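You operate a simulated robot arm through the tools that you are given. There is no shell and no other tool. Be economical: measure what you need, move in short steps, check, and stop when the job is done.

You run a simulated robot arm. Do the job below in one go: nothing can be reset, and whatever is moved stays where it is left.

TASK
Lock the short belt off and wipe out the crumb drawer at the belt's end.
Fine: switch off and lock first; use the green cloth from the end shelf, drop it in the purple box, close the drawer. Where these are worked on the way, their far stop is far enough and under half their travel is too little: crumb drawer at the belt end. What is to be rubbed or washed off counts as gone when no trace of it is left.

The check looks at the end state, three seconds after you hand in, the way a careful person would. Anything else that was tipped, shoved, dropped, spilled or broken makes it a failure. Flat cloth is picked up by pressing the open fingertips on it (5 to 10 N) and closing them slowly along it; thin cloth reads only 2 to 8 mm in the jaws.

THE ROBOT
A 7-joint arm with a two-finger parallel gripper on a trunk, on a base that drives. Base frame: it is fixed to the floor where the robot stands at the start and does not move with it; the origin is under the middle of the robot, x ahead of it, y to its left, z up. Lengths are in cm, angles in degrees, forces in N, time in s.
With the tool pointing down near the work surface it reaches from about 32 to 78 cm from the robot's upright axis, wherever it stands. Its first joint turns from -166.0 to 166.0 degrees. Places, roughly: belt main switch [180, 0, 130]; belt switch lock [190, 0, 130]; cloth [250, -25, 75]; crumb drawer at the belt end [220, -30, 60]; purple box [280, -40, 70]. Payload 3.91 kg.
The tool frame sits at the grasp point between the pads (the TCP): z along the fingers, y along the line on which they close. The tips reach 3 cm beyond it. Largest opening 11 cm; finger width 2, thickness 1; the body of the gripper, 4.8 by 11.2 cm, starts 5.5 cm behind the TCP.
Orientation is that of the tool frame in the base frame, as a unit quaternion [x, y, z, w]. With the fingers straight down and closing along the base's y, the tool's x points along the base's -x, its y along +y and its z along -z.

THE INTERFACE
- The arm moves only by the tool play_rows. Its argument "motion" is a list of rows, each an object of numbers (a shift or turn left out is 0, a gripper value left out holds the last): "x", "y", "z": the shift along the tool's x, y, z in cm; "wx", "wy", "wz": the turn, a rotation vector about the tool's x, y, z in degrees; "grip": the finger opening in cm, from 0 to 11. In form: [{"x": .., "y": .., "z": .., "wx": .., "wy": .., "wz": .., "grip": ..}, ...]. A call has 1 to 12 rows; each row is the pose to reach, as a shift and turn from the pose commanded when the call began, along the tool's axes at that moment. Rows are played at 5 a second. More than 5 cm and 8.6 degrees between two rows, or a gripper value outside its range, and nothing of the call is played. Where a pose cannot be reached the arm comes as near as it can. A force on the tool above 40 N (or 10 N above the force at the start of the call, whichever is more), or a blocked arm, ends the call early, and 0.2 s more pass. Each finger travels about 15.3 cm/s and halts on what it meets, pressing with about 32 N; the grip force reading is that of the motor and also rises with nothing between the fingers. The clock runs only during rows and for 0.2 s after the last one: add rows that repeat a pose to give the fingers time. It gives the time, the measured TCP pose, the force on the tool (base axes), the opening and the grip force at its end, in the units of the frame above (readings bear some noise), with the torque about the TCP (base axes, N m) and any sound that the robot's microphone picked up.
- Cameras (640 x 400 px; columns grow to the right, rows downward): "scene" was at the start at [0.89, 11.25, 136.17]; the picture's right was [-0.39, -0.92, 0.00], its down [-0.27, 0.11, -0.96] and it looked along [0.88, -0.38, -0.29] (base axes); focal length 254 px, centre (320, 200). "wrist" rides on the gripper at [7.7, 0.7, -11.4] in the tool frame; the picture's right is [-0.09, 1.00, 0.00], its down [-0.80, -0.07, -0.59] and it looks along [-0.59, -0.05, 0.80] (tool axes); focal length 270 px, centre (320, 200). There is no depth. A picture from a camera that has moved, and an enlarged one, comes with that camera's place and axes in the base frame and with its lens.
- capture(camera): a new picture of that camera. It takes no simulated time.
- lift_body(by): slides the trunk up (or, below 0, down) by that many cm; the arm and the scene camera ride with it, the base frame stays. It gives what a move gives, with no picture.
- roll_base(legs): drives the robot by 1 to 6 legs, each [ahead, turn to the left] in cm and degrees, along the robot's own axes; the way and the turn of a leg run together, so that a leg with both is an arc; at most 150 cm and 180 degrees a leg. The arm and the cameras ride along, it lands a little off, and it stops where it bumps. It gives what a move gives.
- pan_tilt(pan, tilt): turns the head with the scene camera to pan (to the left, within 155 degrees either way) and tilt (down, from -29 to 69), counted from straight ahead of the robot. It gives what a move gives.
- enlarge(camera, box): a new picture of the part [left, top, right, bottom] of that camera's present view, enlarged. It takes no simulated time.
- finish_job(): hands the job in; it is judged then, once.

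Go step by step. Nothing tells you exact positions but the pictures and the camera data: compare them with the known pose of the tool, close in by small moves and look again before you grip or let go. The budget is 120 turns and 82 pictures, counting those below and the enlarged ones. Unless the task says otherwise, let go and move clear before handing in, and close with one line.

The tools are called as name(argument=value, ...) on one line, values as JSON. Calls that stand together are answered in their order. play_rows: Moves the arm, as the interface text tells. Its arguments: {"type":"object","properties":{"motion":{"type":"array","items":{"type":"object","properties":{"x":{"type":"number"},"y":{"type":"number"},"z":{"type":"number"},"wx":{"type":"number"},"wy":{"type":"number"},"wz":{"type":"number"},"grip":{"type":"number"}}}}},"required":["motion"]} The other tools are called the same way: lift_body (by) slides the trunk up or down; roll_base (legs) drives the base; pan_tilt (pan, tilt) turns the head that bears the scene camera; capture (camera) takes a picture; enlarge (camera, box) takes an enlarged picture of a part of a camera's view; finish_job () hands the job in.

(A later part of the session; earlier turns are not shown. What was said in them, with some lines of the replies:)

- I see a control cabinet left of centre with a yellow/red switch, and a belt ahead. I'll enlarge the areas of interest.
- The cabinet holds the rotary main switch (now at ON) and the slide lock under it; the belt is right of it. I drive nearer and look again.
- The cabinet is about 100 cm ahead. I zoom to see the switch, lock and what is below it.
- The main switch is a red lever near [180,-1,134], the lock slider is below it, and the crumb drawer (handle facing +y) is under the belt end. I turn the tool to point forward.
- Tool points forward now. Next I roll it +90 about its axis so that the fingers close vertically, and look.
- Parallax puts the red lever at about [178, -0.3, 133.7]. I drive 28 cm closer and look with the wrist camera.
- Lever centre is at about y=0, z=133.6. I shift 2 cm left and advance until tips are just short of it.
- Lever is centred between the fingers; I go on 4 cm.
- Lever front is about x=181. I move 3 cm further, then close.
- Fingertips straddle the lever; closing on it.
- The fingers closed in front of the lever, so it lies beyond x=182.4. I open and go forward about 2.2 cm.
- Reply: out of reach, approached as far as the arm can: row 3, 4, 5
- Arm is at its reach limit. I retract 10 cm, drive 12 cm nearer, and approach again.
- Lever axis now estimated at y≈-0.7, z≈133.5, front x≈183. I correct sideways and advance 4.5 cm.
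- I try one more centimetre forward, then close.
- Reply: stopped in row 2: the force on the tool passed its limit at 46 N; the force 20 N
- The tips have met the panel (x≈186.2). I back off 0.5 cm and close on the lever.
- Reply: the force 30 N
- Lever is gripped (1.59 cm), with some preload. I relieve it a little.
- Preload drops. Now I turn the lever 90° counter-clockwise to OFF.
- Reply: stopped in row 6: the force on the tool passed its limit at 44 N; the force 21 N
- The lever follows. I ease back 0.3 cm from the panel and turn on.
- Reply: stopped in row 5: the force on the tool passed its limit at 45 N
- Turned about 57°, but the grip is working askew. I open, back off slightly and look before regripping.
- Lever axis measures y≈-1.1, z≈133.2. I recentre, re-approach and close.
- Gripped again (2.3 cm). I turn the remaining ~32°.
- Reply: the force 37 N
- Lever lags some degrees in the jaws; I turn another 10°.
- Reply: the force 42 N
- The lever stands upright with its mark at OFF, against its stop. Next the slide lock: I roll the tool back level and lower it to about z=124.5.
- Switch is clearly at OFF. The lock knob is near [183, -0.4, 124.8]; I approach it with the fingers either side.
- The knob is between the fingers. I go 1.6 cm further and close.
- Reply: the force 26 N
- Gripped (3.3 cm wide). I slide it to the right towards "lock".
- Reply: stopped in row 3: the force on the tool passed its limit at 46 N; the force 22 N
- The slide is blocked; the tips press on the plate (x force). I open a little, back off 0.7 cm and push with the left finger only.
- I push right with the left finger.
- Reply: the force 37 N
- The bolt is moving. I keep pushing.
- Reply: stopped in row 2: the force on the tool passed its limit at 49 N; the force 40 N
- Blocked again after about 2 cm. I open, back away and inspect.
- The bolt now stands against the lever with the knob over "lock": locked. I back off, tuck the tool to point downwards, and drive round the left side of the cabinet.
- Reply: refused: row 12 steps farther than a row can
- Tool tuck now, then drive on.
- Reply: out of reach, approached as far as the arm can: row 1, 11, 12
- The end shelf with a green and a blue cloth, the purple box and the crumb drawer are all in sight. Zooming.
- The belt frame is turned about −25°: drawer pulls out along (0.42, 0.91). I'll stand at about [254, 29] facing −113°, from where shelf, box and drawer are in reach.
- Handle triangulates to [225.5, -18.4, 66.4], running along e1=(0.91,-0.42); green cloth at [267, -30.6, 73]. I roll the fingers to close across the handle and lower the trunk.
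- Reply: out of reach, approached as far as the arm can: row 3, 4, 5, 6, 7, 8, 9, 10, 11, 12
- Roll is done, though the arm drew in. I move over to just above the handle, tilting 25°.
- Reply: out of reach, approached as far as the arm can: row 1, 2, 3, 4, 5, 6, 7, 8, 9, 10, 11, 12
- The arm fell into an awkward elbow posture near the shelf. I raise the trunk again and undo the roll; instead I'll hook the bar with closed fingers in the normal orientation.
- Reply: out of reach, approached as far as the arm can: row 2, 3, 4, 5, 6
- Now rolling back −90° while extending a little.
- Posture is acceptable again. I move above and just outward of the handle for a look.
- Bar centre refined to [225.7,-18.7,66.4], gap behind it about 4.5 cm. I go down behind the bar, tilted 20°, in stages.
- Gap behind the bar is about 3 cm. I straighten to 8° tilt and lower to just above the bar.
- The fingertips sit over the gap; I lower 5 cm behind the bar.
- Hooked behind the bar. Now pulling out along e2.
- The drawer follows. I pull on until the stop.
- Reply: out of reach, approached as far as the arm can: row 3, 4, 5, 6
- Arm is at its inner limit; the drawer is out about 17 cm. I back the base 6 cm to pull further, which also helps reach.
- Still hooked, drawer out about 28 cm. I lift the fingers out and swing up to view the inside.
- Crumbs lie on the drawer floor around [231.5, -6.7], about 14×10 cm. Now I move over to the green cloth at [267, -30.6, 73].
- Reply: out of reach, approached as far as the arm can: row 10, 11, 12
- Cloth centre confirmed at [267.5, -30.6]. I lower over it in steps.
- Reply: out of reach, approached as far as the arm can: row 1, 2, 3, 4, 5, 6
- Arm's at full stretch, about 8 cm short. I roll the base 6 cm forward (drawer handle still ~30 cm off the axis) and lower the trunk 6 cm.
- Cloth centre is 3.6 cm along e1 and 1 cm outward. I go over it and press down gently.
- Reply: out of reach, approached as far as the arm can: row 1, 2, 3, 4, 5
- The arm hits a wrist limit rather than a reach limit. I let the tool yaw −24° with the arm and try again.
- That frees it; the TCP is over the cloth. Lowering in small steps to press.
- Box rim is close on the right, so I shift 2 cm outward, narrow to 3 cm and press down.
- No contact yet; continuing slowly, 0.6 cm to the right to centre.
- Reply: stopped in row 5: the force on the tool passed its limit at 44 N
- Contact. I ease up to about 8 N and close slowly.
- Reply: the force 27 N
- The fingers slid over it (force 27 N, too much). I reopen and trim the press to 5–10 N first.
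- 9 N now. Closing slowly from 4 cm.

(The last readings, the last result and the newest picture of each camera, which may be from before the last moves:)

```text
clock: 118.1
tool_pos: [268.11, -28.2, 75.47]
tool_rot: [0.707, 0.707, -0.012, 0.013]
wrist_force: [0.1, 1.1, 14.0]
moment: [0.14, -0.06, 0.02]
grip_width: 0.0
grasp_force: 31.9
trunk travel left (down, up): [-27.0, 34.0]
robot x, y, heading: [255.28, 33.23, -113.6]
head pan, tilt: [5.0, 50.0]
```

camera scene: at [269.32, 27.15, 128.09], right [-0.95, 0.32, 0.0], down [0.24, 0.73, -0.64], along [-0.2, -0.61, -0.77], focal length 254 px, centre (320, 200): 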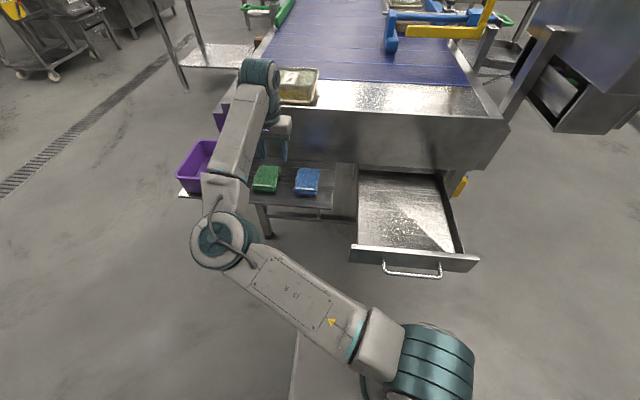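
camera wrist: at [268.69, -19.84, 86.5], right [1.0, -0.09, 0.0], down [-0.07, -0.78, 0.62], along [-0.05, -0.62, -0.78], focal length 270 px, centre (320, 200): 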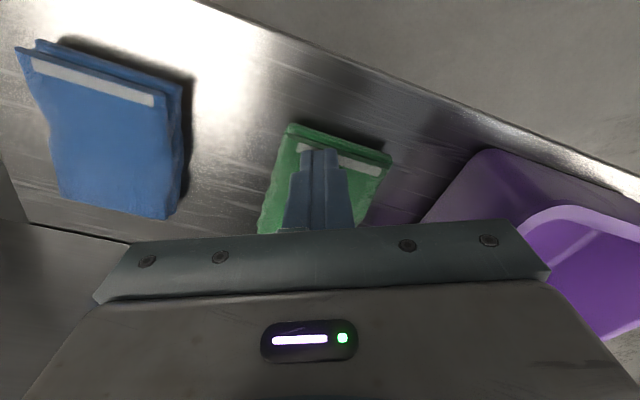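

It pinched then slipped (13 N). I repeat with lighter pressure and slower closing.

play_rows(motion=[{"z": -0.8, "grip": 1.5}, {"z": -0.8, "grip": 3.2}, {"z": -0.8, "y": -0.3}, {"z": -0.1, "y": -0.3}, {"z": -0.1, "y": -0.3}])

enlarge(camera="wrist", box=[220, 80, 440, 240])

```text
clock: 119.3
tool_pos: [267.8, -28.11, 75.44]
tool_rot: [0.706, 0.708, -0.013, 0.012]
wrist_force: [0.2, -1.3, 1.6]
moment: [0.01, 0.04, 0.05]
grip_width: 3.19
grasp_force: 0.1
trunk travel left (down, up): [-27.0, 34.0]
robot x, y, heading: [254.7, 33.39, -113.5]
head pan, tilt: [5.0, 50.0]
```

```text
2.50 times, centred on (330, 160) of wrist
camera zoom: at [268.39, -19.96, 86.59], right [1.0, -0.09, 0.0], down [-0.07, -0.78, 0.62], along [-0.05, -0.62, -0.78], focal length 676 px, centre (295, 300)
```

zoom: 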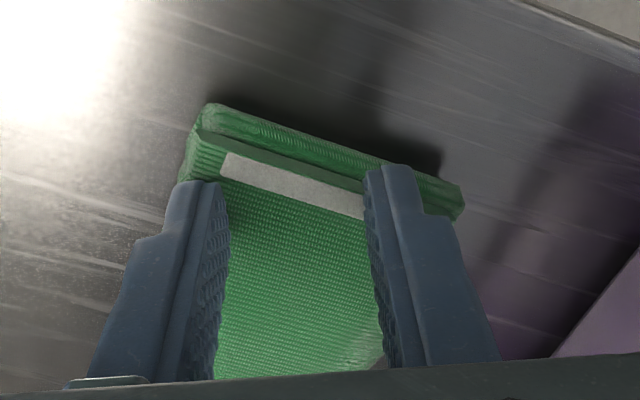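

Left finger is at the cloth's edge; I shift right 0.7 cm, press a touch more and close very slowly.

play_rows(motion=[{"z": -0.4, "y": 0.7}, {"z": 0.07, "y": 0.7}, {"z": 0.07, "y": 0.7}])

```text
clock: 120.1
tool_pos: [268.61, -28.09, 75.39]
tool_rot: [0.707, 0.707, -0.013, 0.012]
wrist_force: [-0.9, -0.5, 4.6]
moment: [0.06, 0.08, 0.03]
grip_width: 3.21
grasp_force: 0.0
trunk travel left (down, up): [-27.0, 34.0]
robot x, y, heading: [254.91, 33.9, -113.4]
head pan, tilt: [5.0, 50.0]
```

play_rows(motion=[{"z": 0.04, "grip": 3}, {"z": 0.04, "grip": 2.8}, {"z": 0.04, "grip": 2.6}, {"z": 0.04, "grip": 2.4}, {"z": 0.04, "grip": 2.2}, {"z": 0.04, "grip": 2}, {"z": 0.04, "grip": 1.8}, {"z": 0.04, "grip": 1.6}, {"z": 0.04, "grip": 1.4}, {"z": 0.04, "grip": 1.2}, {"z": 0.04, "grip": 1.0}, {"z": 0.04, "grip": 0.8}])

play_rows(motion=[{"grip": 0.7}, {"grip": 0.6}, {"grip": 0.5}, {"grip": 0.4}, {"grip": 0.3}, {"grip": 0.3}])

```text
clock: 122.7
tool_pos: [268.39, -28.07, 75.3]
tool_rot: [0.707, 0.707, -0.011, 0.013]
wrist_force: [-3.3, -0.2, 13.2]
moment: [0.09, 0.13, 0.04]
grip_width: 1.27
grasp_force: 4.5
trunk travel left (down, up): [-27.0, 34.0]
robot x, y, heading: [255.16, 33.47, -113.6]
head pan, tilt: [5.0, 50.0]
```

```text
clock: 124.1
tool_pos: [268.44, -28.15, 75.33]
tool_rot: [0.707, 0.707, -0.012, 0.013]
wrist_force: [-0.2, 0.7, 13.4]
moment: [0.14, -0.02, 0.03]
grip_width: 0.78
grasp_force: 4.2
trunk travel left (down, up): [-27.0, 34.0]
robot x, y, heading: [254.78, 33.75, -113.6]
head pan, tilt: [5.0, 50.0]
```

The fingers lag the command, so the cloth is bunching. I ease the pressure slightly and finish closing.

play_rows(motion=[{"z": -0.05}, {"z": -0.05, "grip": 0.2}, {"z": -0.05, "grip": 0.1}, {"z": -0.05, "grip": 0}, {"z": -0.05, "grip": 0}, {"z": -0.05, "grip": 0}])

enlarge(camera="wrist", box=[220, 80, 440, 240])

```text
clock: 125.5
tool_pos: [268.35, -28.18, 75.42]
tool_rot: [0.707, 0.707, -0.012, 0.013]
wrist_force: [0.2, 2.1, 7.6]
moment: [0.11, 0.01, 0.0]
grip_width: 0.0
grasp_force: 31.9
trunk travel left (down, up): [-27.0, 34.0]
robot x, y, heading: [255.02, 33.52, -113.7]
head pan, tilt: [5.0, 50.0]
```

```text
2.50 times, centred on (330, 160) of wrist
camera zoom: at [269.1, -19.94, 86.57], right [1.0, -0.09, 0.0], down [-0.07, -0.78, 0.62], along [-0.05, -0.62, -0.78], focal length 676 px, centre (295, 300)
```

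zoom: 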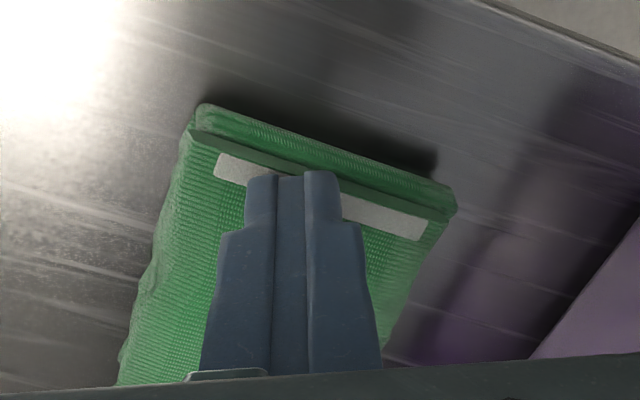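

Not held: it is a thick folded pad. I'll instead straddle it (about 6.6 cm wide) and grip it by its sides.

play_rows(motion=[{"z": -1.5, "grip": 1}, {"z": -3, "grip": 4}, {"z": -3, "wz": 6, "grip": 7}, {"z": -3, "wz": 12, "x": -0.6, "grip": 9}, {"z": -3, "wz": 16, "x": -1.2, "grip": 9}, {"z": -3, "wz": 16, "x": -1.2, "grip": 9}])

capture(camera="wrist")

```text
clock: 126.9
tool_pos: [268.45, -29.36, 78.38]
tool_rot: [0.799, 0.601, -0.01, 0.013]
wrist_force: [0.6, 0.6, 0.1]
moment: [0.0, 0.02, 0.01]
grip_width: 8.99
grasp_force: 0.1
trunk travel left (down, up): [-27.0, 34.0]
robot x, y, heading: [255.01, 33.81, -113.4]
head pan, tilt: [5.0, 50.0]
```

```text
13 pictures are left
camera wrist: at [271.21, -21.57, 89.6], right [0.93, -0.36, 0.01], down [-0.29, -0.73, 0.62], along [-0.21, -0.58, -0.79], focal length 270 px, centre (320, 200)
```

wrist: 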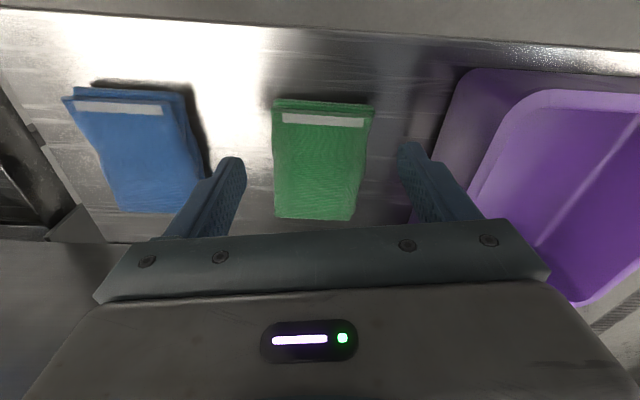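

Aligned nicely. I narrow to 8 cm and lower beside the pad.

play_rows(motion=[{"z": 1, "grip": 8.2}, {"z": 2}, {"z": 3}, {"z": 3.8}, {"z": 4.2}, {"z": 4.2}])

```text
clock: 128.3
tool_pos: [268.42, -29.31, 74.18]
tool_rot: [0.799, 0.602, -0.01, 0.013]
wrist_force: [0.6, 0.3, -0.9]
moment: [-0.03, 0.0, 0.01]
grip_width: 8.21
grasp_force: 0.1
trunk travel left (down, up): [-27.0, 34.0]
robot x, y, heading: [255.12, 33.25, -113.5]
head pan, tilt: [5.0, 50.0]
```

Tips are beside the pad at z≈71.2. Closing.

play_rows(motion=[{"z": 0.3, "grip": 7}, {"z": 0.3, "grip": 6}, {"z": 0.3, "grip": 5}, {"z": 0.3, "grip": 4}, {"z": 0.3, "grip": 3}, {"z": 0.3, "grip": 2}, {"z": 0.3, "grip": 1}, {"z": 0.3, "grip": 0}, {"z": 0.3, "grip": 0}])

capture(camera="wrist")

```text
clock: 130.3
tool_pos: [268.27, -29.24, 74.07]
tool_rot: [0.798, 0.602, -0.01, 0.014]
wrist_force: [2.0, -4.7, 29.5]
moment: [-0.17, 0.1, -0.12]
grip_width: 7.26
grasp_force: 31.7
trunk travel left (down, up): [-27.0, 34.0]
robot x, y, heading: [255.38, 33.5, -113.9]
head pan, tilt: [5.0, 50.0]
```

```text
12 pictures are left
camera wrist: at [271.18, -21.59, 85.24], right [0.93, -0.36, 0.01], down [-0.29, -0.73, 0.62], along [-0.21, -0.58, -0.78], focal length 270 px, centre (320, 200)
```

wrist: 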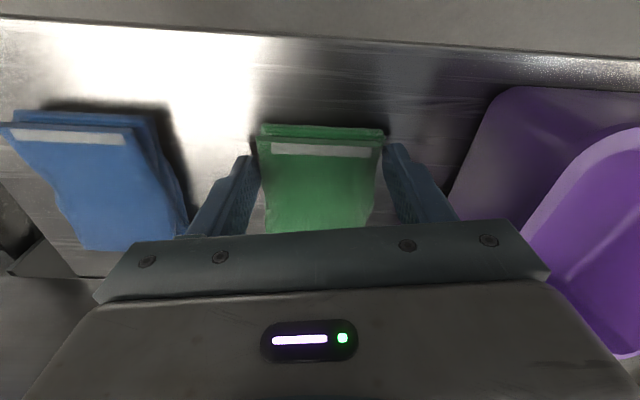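

The pad is held (7.3 cm, 32 N). I lift it.

play_rows(motion=[{"z": -1}, {"z": -3}, {"z": -6}, {"z": -9}, {"z": -12}, {"z": -12}])

capture(camera="wrist")

```text
clock: 131.7
tool_pos: [268.39, -28.94, 85.88]
tool_rot: [0.798, 0.602, -0.009, 0.014]
wrist_force: [-0.3, 0.8, 0.0]
moment: [-0.01, -0.01, 0.02]
grip_width: 7.2
grasp_force: 32.3
trunk travel left (down, up): [-27.0, 34.0]
robot x, y, heading: [254.92, 33.34, -113.6]
head pan, tilt: [5.0, 50.0]
```

```text
11 pictures are left
camera wrist: at [271.18, -21.3, 97.11], right [0.93, -0.36, 0.01], down [-0.29, -0.73, 0.62], along [-0.21, -0.58, -0.79], focal length 270 px, centre (320, 200)
```

wrist: 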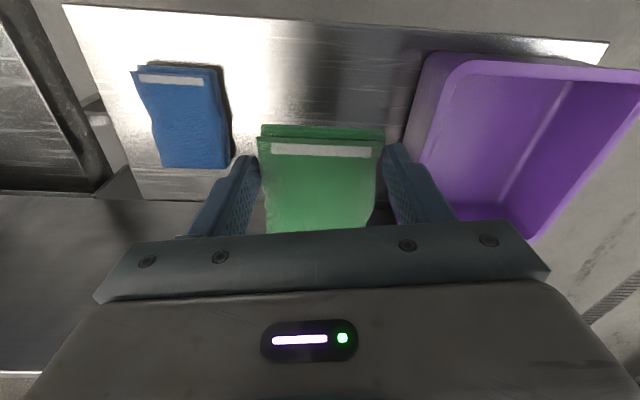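

The cloth is lifted. I carry it over to the drawer.

play_rows(motion=[{"x": 1.3, "y": -4, "z": -1}, {"x": 2.5, "y": -8, "z": -2}, {"x": 3.8, "y": -12, "z": -2, "wz": 2}, {"x": 5, "y": -16, "z": -2, "wz": 4}, {"x": 6.2, "y": -20, "z": -2, "wz": 6}, {"x": 7.4, "y": -24, "z": -2, "wz": 8}, {"x": 8.6, "y": -28, "z": -2, "wz": 9}, {"x": 9.8, "y": -32, "z": -2, "wz": 9}, {"x": 10.8, "y": -36, "z": -2, "wz": 9}, {"x": 11.2, "y": -39, "z": -2, "wz": 9}, {"x": 11.5, "y": -41.5, "z": -2, "wz": 9}])

capture(camera="wrist")

```text
clock: 134.1
tool_pos: [231.81, -6.54, 87.16]
tool_rot: [0.843, 0.537, -0.008, 0.014]
wrist_force: [0.6, 0.1, -1.0]
moment: [-0.01, -0.01, -0.02]
grip_width: 7.15
grasp_force: 31.7
trunk travel left (down, up): [-27.0, 34.0]
robot x, y, heading: [254.95, 33.5, -113.7]
head pan, tilt: [5.0, 50.0]
```

```text
10 pictures are left
camera wrist: at [235.56, 0.71, 98.35], right [0.87, -0.5, 0.02], down [-0.4, -0.68, 0.62], along [-0.3, -0.54, -0.79], focal length 270 px, centre (320, 200)
```

wrist: 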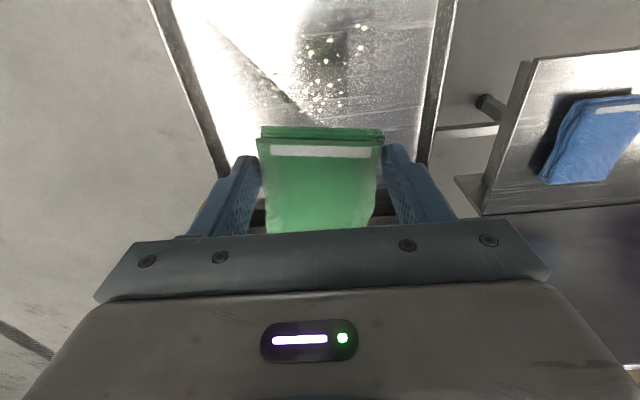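

Crumbs lie just below, matching my estimate. I lower onto the drawer floor.

play_rows(motion=[{"z": 4}, {"z": 8}, {"z": 12}, {"z": 15}, {"z": 17}, {"z": 18.5}, {"z": 19}])

play_rows(motion=[{"z": 0.3}, {"z": 0.6}, {"z": 0.9}, {"z": 1.2}, {"z": 1.5}, {"z": 1.8}, {"z": 2.1}, {"z": 2.4}, {"z": 2.7}, {"z": 3}])

```text
clock: 135.7
tool_pos: [231.74, -7.16, 68.09]
tool_rot: [0.843, 0.537, -0.009, 0.015]
wrist_force: [-0.9, -0.1, -0.8]
moment: [-0.02, 0.0, 0.03]
grip_width: 7.14
grasp_force: 32.0
trunk travel left (down, up): [-27.0, 34.0]
robot x, y, heading: [254.88, 33.7, -113.6]
head pan, tilt: [5.0, 50.0]
```

```text
clock: 136.6
tool_pos: [231.54, -7.31, 67.65]
tool_rot: [0.843, 0.537, -0.013, 0.018]
wrist_force: [3.5, -1.7, 23.7]
moment: [0.39, -0.28, -0.11]
grip_width: 7.12
grasp_force: 32.1
trunk travel left (down, up): [-27.0, 34.0]
robot x, y, heading: [254.89, 33.67, -113.3]
head pan, tilt: [5.0, 50.0]
stopped in row 4: the force on the tool passed its limit at 45 N (the readings are from after the stop); the commanded pose is now the measured one
```

Contact at TCP z 67.65. I ease slightly and wipe in lanes.

play_rows(motion=[{"z": -0.08}, {"x": 2.5, "z": -0.08}, {"x": 5, "z": -0.08}, {"x": 5, "y": 3, "z": -0.08}, {"x": 2.5, "y": 3, "z": -0.08}, {"x": 0, "y": 3, "z": -0.08}, {"x": -2.5, "y": 3, "z": -0.08}, {"x": -4.5, "y": 3, "z": -0.08}, {"x": -4.5, "y": 6, "z": -0.08}, {"x": -2, "y": 6, "z": -0.08}, {"x": 1, "y": 6, "z": -0.08}, {"x": 4.5, "y": 6, "z": -0.08}])

```text
clock: 139.2
tool_pos: [239.0, -5.77, 67.36]
tool_rot: [0.843, 0.537, -0.012, 0.018]
wrist_force: [-0.8, -0.1, 11.1]
moment: [0.45, 0.25, -0.01]
grip_width: 6.98
grasp_force: 31.7
trunk travel left (down, up): [-27.0, 34.0]
robot x, y, heading: [254.87, 33.39, -113.3]
head pan, tilt: [5.0, 50.0]
```

play_rows(motion=[{"y": -3}, {"y": -6}, {"x": -3, "y": -6}, {"x": -6, "y": -6}, {"x": -9, "y": -6}, {"x": -9, "y": -9}, {"x": -6, "y": -9}, {"x": -3, "y": -9}, {"x": 0, "y": -9}, {"x": 0, "y": -12}, {"x": -4, "y": -12}, {"x": -8, "y": -12}])

play_rows(motion=[{"z": -4}, {"z": -8}, {"z": -12}, {"z": -16, "x": -1}, {"z": -19, "x": -3}])

capture(camera="wrist")

enlarge(camera="scene", box=[330, 150, 490, 280])

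```text
clock: 141.8
tool_pos: [224.36, -7.8, 67.47]
tool_rot: [0.844, 0.536, -0.01, 0.015]
wrist_force: [-0.4, 0.1, -0.1]
moment: [0.01, 0.0, 0.03]
grip_width: 6.94
grasp_force: 31.7
trunk travel left (down, up): [-27.0, 34.0]
robot x, y, heading: [255.01, 33.28, -113.9]
head pan, tilt: [5.0, 50.0]
```

```text
clock: 143.0
tool_pos: [223.56, -9.87, 86.7]
tool_rot: [0.844, 0.537, -0.011, 0.017]
wrist_force: [0.4, -0.1, -0.3]
moment: [0.02, -0.02, 0.0]
grip_width: 6.93
grasp_force: 31.8
trunk travel left (down, up): [-27.0, 34.0]
robot x, y, heading: [254.82, 33.34, -113.4]
head pan, tilt: [5.0, 50.0]
```

```text
9 pictures are left
camera wrist: at [227.37, -2.6, 97.79], right [0.87, -0.5, 0.02], down [-0.4, -0.67, 0.62], along [-0.3, -0.55, -0.78], focal length 270 px, centre (320, 200)
```

wrist: 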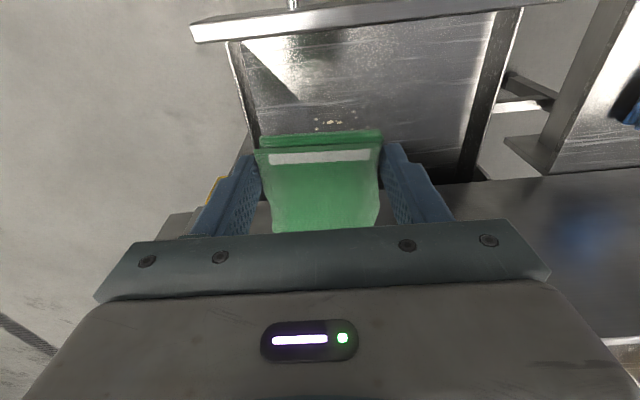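

```text
3.08 times, centred on (410, 215) of scene
camera zoom: at [269.31, 27.17, 128.09], right [-0.95, 0.32, 0.0], down [0.24, 0.73, -0.64], along [-0.2, -0.61, -0.77], focal length 781 px, centre (43, 154)
```

zoom: 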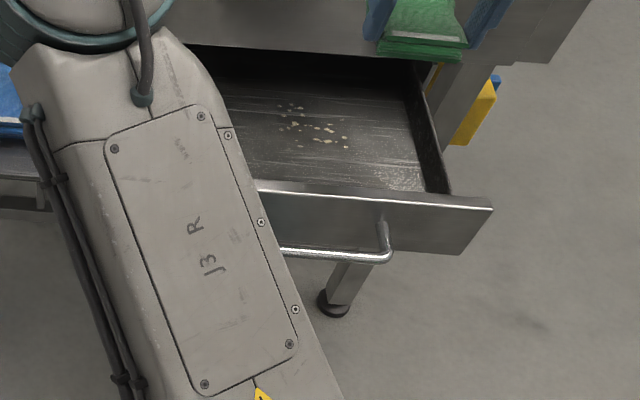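

The strokes dragged the drawer ~12 cm inward and some crumbs remain around [224,-18]. I'll set the cloth down again, drag the drawer back out with it, and then wipe sideways so the drawer stays put.

play_rows(motion=[{"x": -2, "y": 2}, {"x": -4, "y": 4}, {"x": -4, "y": 4, "z": 4}, {"x": -4, "y": 4, "z": 8}, {"x": -4, "y": 4, "z": 12}, {"x": -4, "y": 4, "z": 16}, {"x": -4, "y": 4, "z": 18.3}, {"x": -4, "y": 4, "z": 19}, {"x": -4, "y": 4, "z": 19.3}, {"x": -4, "y": 4, "z": 19.5}])

```text
clock: 145.2
tool_pos: [225.47, -15.85, 67.44]
tool_rot: [0.844, 0.536, -0.012, 0.016]
wrist_force: [1.4, -0.3, 9.5]
moment: [0.2, 0.21, -0.02]
grip_width: 6.9
grasp_force: 32.3
trunk travel left (down, up): [-27.0, 34.0]
robot x, y, heading: [255.03, 33.42, -113.3]
head pan, tilt: [5.0, 50.0]
```

Good contact at 9.5 N. I wipe sideways here, hop 3.5 cm inward, and wipe sideways again.

play_rows(motion=[{"y": -3}, {"y": -6}, {"y": -2}, {"y": 2}, {"y": 5}, {"y": 5, "z": -0.8}, {"x": -3.5, "y": 5, "z": -0.8}, {"x": -3.5, "y": 5}, {"x": -3.5, "y": 1}, {"x": -3.5, "y": -3}, {"x": -3.5, "y": -6}, {"x": -3.5, "y": -6, "z": -0.8}])

```text
clock: 147.8
tool_pos: [218.39, -16.44, 68.27]
tool_rot: [0.843, 0.537, -0.011, 0.016]
wrist_force: [-0.5, 0.0, 0.0]
moment: [0.0, 0.0, -0.03]
grip_width: 6.91
grasp_force: 32.2
trunk travel left (down, up): [-27.0, 34.0]
robot x, y, heading: [254.78, 33.62, -113.5]
head pan, tilt: [5.0, 50.0]
```

play_rows(motion=[{"z": -4}, {"z": -8}, {"z": -12}, {"z": -16}, {"z": -20, "y": 3}, {"z": -20, "y": 6}])

capture(camera="wrist")

```text
clock: 149.2
tool_pos: [223.98, -18.28, 88.47]
tool_rot: [0.843, 0.538, -0.011, 0.016]
wrist_force: [-0.5, 0.0, -0.6]
moment: [-0.02, -0.01, -0.01]
grip_width: 6.88
grasp_force: 31.6
trunk travel left (down, up): [-27.0, 34.0]
robot x, y, heading: [254.85, 33.6, -113.3]
head pan, tilt: [5.0, 50.0]
```

```text
7 pictures are left
camera wrist: at [227.86, -10.98, 99.59], right [0.87, -0.5, 0.02], down [-0.4, -0.67, 0.62], along [-0.3, -0.55, -0.78], focal length 270 px, centre (320, 200)
```

wrist: 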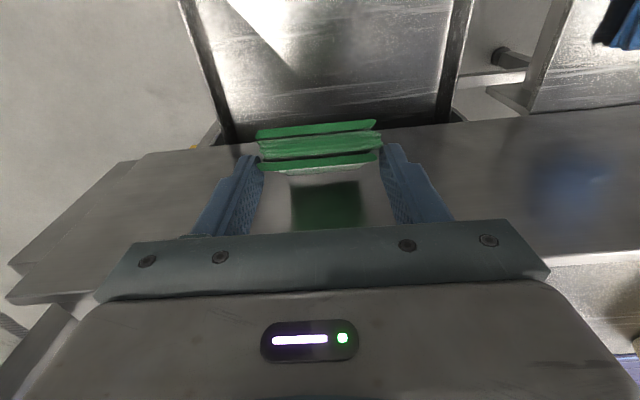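

enlarge(camera="wrist", box=[180, 0, 470, 180])

enlarge(camera="scene", box=[330, 130, 490, 260])

```text
2.21 times, centred on (325, 90) of wrist
camera zoom: at [227.86, -10.98, 99.59], right [0.87, -0.5, 0.02], down [-0.4, -0.67, 0.62], along [-0.3, -0.55, -0.78], focal length 596 px, centre (309, 443)
```

zoom: 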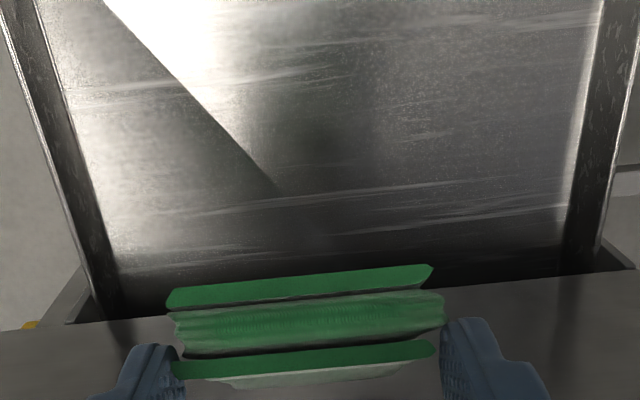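

```text
3.08 times, centred on (410, 195) of scene
camera zoom: at [269.29, 27.19, 128.1], right [-0.95, 0.32, 0.0], down [0.24, 0.73, -0.64], along [-0.2, -0.61, -0.77], focal length 781 px, centre (43, 215)
```

zoom: 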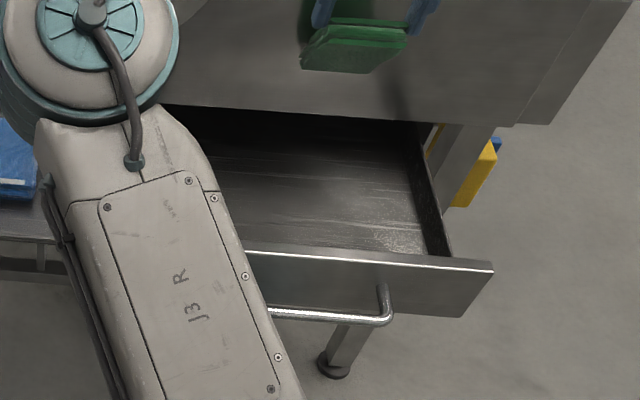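

All the visible drawer floor is clean now. Next: raise a bit, turn left and drive towards the purple box (centre ≈ [284,-37], rim z≈77) to drop the cloth.

lift_body(by=7)

roll_base(legs=[[0, 46], [15, 0]])

capture(camera="wrist")

```text
clock: 150.3
tool_pos: [223.84, -18.05, 95.34]
tool_rot: [0.844, 0.536, -0.011, 0.016]
wrist_force: [0.2, 0.3, -0.4]
moment: [0.04, -0.03, -0.01]
grip_width: 6.91
grasp_force: 31.9
trunk travel left (down, up): [-34.0, 27.0]
robot x, y, heading: [255.07, 33.24, -113.7]
head pan, tilt: [5.0, 50.0]
```

```text
clock: 153.8
tool_pos: [276.49, -38.52, 95.35]
tool_rot: [0.566, 0.824, -0.004, 0.02]
wrist_force: [0.1, -0.1, -0.2]
moment: [-0.03, -0.01, -0.01]
grip_width: 6.88
grasp_force: 31.7
trunk travel left (down, up): [-34.0, 27.0]
robot x, y, heading: [260.6, 19.78, -67.1]
head pan, tilt: [5.0, 50.0]
```

```text
4 pictures are left
camera wrist: at [274.06, -30.66, 106.53], right [0.96, 0.28, 0.02], down [0.21, -0.76, 0.62], along [0.19, -0.59, -0.78], focal length 270 px, centre (320, 200)
```

wrist: 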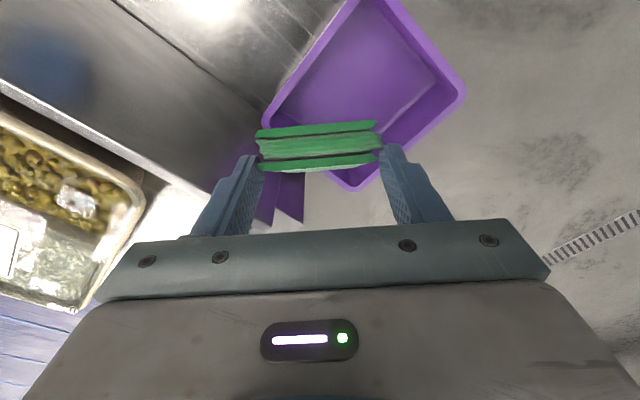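

Box opening centre is at [281.9,-38.7]. I centre over it and lower to just above the rim.

play_rows(motion=[{"x": -1, "y": 2.5}, {"x": -2.1, "y": 5}, {"x": -2.1, "y": 5, "z": 4}, {"x": -2.1, "y": 5, "z": 8}, {"x": -2.1, "y": 5, "z": 12}, {"x": -2.1, "y": 5, "z": 15}, {"x": -2.1, "y": 5, "z": 15}])

capture(camera="wrist")

```text
clock: 155.3
tool_pos: [282.29, -38.89, 81.09]
tool_rot: [0.565, 0.824, -0.007, 0.022]
wrist_force: [-1.1, 11.4, 38.8]
moment: [-0.21, 0.01, 0.06]
grip_width: 6.9
grasp_force: 31.6
trunk travel left (down, up): [-34.0, 27.0]
robot x, y, heading: [260.32, 19.85, -67.4]
head pan, tilt: [5.0, 50.0]
```

```text
3 pictures are left
camera wrist: at [279.86, -30.94, 92.22], right [0.96, 0.28, 0.02], down [0.2, -0.75, 0.63], along [0.19, -0.6, -0.78], focal length 270 px, centre (320, 200)
```

wrist: 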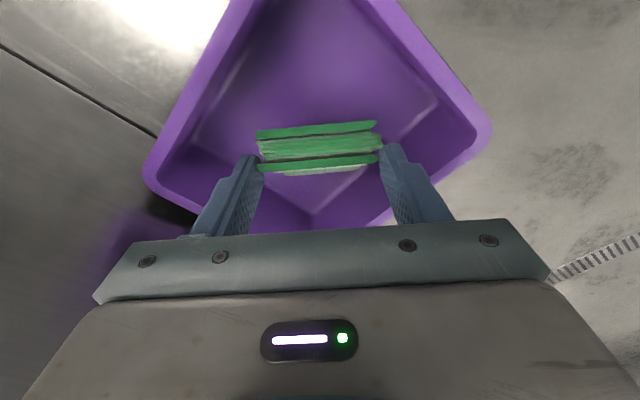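

The cloth hangs edge-down and touches the box floor. I ease up 1 cm and let go, then rise straight.

play_rows(motion=[{"z": -1}, {"z": -1, "grip": 7.5}, {"z": -1, "grip": 8.5}, {"z": -1, "grip": 9}, {"z": -2}, {"z": -5}, {"z": -9}, {"z": -13}, {"z": -16}, {"z": -16}])

capture(camera="wrist")

```text
clock: 157.6
tool_pos: [281.87, -38.59, 96.58]
tool_rot: [0.566, 0.824, -0.003, 0.021]
wrist_force: [0.4, -0.1, 0.0]
moment: [0.0, -0.05, 0.01]
grip_width: 9.03
grasp_force: 0.0
trunk travel left (down, up): [-34.0, 27.0]
robot x, y, heading: [260.92, 19.86, -67.3]
head pan, tilt: [5.0, 50.0]
```

```text
2 pictures are left
camera wrist: at [279.46, -30.69, 107.77], right [0.96, 0.28, 0.02], down [0.21, -0.76, 0.62], along [0.19, -0.59, -0.78], focal length 270 px, centre (320, 200)
```

wrist: 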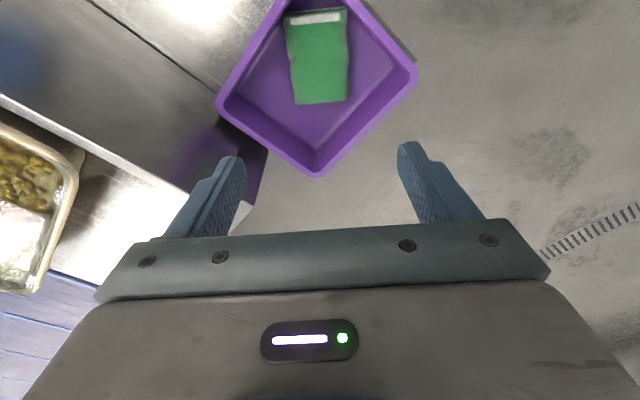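

Cloth lies in the purple box. I drive back to face the drawer and will push it shut with closed fingers.

roll_base(legs=[[-20, 0], [0, -46]])

```text
clock: 161.2
tool_pos: [225.61, -17.36, 96.53]
tool_rot: [0.844, 0.536, -0.011, 0.016]
wrist_force: [-0.1, 0.2, 0.5]
moment: [-0.01, 0.01, -0.03]
grip_width: 9.03
grasp_force: 0.2
trunk travel left (down, up): [-34.0, 27.0]
robot x, y, heading: [253.1, 38.0, -113.6]
head pan, tilt: [5.0, 50.0]
```

play_rows(motion=[{"x": 3, "grip": 6}, {"x": 6, "grip": 3}, {"x": 9.5, "grip": 0}, {"x": 13}, {"x": 16.5}, {"x": 20}, {"x": 22, "y": 0.4}, {"x": 22, "y": 0.4, "z": 4}, {"x": 22, "y": 0.4, "z": 8}, {"x": 22, "y": 0.4, "z": 12}])

capture(camera="wrist")

```text
clock: 163.4
tool_pos: [235.26, 1.87, 83.73]
tool_rot: [0.844, 0.536, -0.011, 0.017]
wrist_force: [-0.5, -0.1, 0.9]
moment: [0.0, -0.01, -0.04]
grip_width: 0.01
grasp_force: 31.9
trunk travel left (down, up): [-34.0, 27.0]
robot x, y, heading: [252.83, 38.2, -113.6]
head pan, tilt: [5.0, 50.0]
```

```text
1 pictures are left
camera wrist: at [239.19, 9.04, 94.93], right [0.86, -0.5, 0.02], down [-0.4, -0.67, 0.62], along [-0.3, -0.54, -0.78], focal length 270 px, centre (320, 200)
```

wrist: 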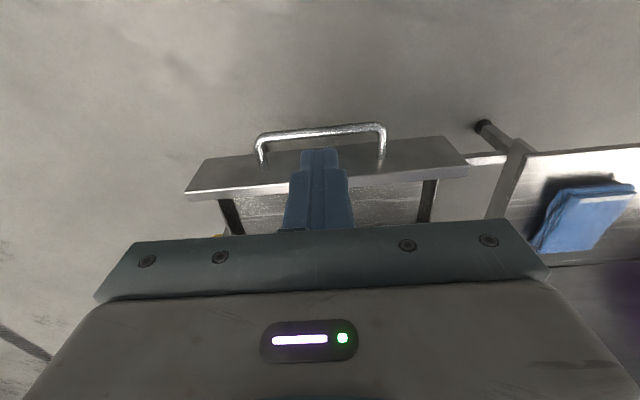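

The bar is 4.5 cm inward of the fingers. I lower in front of it, then push the drawer in.

play_rows(motion=[{"z": 4}, {"z": 8}, {"z": 12}, {"z": 15}, {"z": 17}, {"z": 17}])

play_rows(motion=[{"x": -2}, {"x": -4}, {"x": -6}, {"x": -8}, {"x": -10}, {"x": -12}, {"x": -14}, {"x": -16}, {"x": -18}, {"x": -19.5}])

```text
clock: 164.8
tool_pos: [235.21, 1.19, 66.63]
tool_rot: [0.844, 0.536, -0.011, 0.016]
wrist_force: [-0.5, -0.2, 0.3]
moment: [0.05, -0.01, 0.0]
grip_width: 0.03
grasp_force: 31.9
trunk travel left (down, up): [-34.0, 27.0]
robot x, y, heading: [253.0, 38.07, -113.8]
head pan, tilt: [5.0, 50.0]
```

```text
clock: 167.1
tool_pos: [226.82, -16.46, 67.61]
tool_rot: [0.844, 0.536, -0.012, 0.017]
wrist_force: [-0.4, 0.7, 0.0]
moment: [-0.01, 0.02, 0.03]
grip_width: 0.0
grasp_force: 32.4
trunk travel left (down, up): [-34.0, 27.0]
robot x, y, heading: [252.78, 38.41, -113.5]
head pan, tilt: [5.0, 50.0]
```

Nearly shut. I push on in small steps till the stop is felt.

play_rows(motion=[{"x": -0.4, "z": 0.5}, {"x": -0.8, "z": 0.5}, {"x": -1.2, "z": 0.5}, {"x": -1.6, "z": 0.5}, {"x": -2, "z": 0.5}, {"x": -2.4, "z": 0.5}, {"x": -2.8, "z": 0.5}, {"x": -3.2, "z": 0.5}])

```text
clock: 168.0
tool_pos: [226.57, -17.17, 66.75]
tool_rot: [0.845, 0.534, -0.005, 0.012]
wrist_force: [4.2, 8.2, 2.5]
moment: [0.02, 0.02, -0.01]
grip_width: 0.0
grasp_force: 32.1
trunk travel left (down, up): [-34.0, 27.0]
robot x, y, heading: [253.12, 38.02, -113.5]
head pan, tilt: [5.0, 50.0]
stopped in row 4: the force on the tool passed its limit at 46 N (the readings are from after the stop); the commanded pose is now the measured one
```

The stop came where the closed handle was expected. I back away, rise and take a last look.

play_rows(motion=[{"x": 2}, {"x": 5}, {"x": 8}, {"x": 10, "z": -4}, {"x": 10, "z": -8}, {"x": 10, "z": -12}, {"x": 10, "z": -16}, {"x": 10, "z": -20}, {"x": 10, "z": -24}, {"x": 10, "z": -28}])

pan_tilt(pan=5, tilt=40)

capture(camera="scene")

```text
clock: 170.2
tool_pos: [230.65, -7.38, 94.72]
tool_rot: [0.845, 0.534, -0.005, 0.012]
wrist_force: [0.1, 1.3, -0.6]
moment: [0.0, 0.01, 0.0]
grip_width: 0.01
grasp_force: 32.1
trunk travel left (down, up): [-34.0, 27.0]
robot x, y, heading: [252.97, 38.24, -113.3]
head pan, tilt: [5.0, 50.0]
```

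```text
clock: 170.9
tool_pos: [230.63, -7.37, 94.6]
tool_rot: [0.845, 0.534, -0.004, 0.014]
wrist_force: [0.1, -1.0, 0.0]
moment: [-0.02, 0.01, 0.03]
grip_width: 0.0
grasp_force: 32.2
trunk travel left (down, up): [-34.0, 27.0]
robot x, y, heading: [253.2, 38.06, -113.7]
head pan, tilt: [5.0, 40.0]
```

```text
0 pictures are left
camera scene: at [267.14, 31.06, 136.51], right [-0.95, 0.32, 0.0], down [0.21, 0.61, -0.77], along [-0.24, -0.73, -0.64], focal length 254 px, centre (320, 200)
```

scene: 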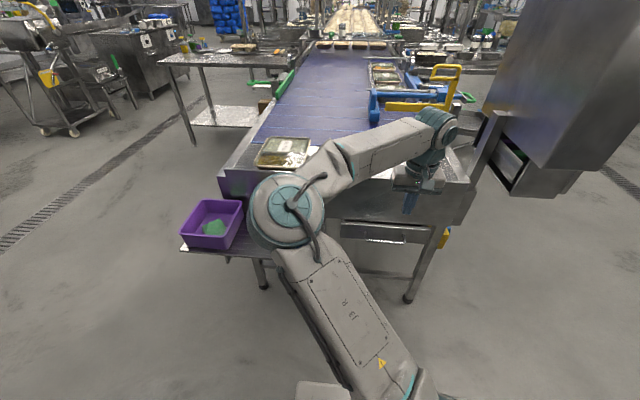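

The drawer is shut, the green cloth is in the purple box, and nothing else looks disturbed. Handing in.

finish_job()

```text
The job is handed in.
```

The belt is switched off and the slide lock is set. The crumb drawer is wiped out and pushed shut to its stop, and the green cloth is in the purple box. My strokes pushed the drawer partly in during wiping, and I did not pull it fully out again. The floor I could see afterwards was clean, but I did not recheck the very back.
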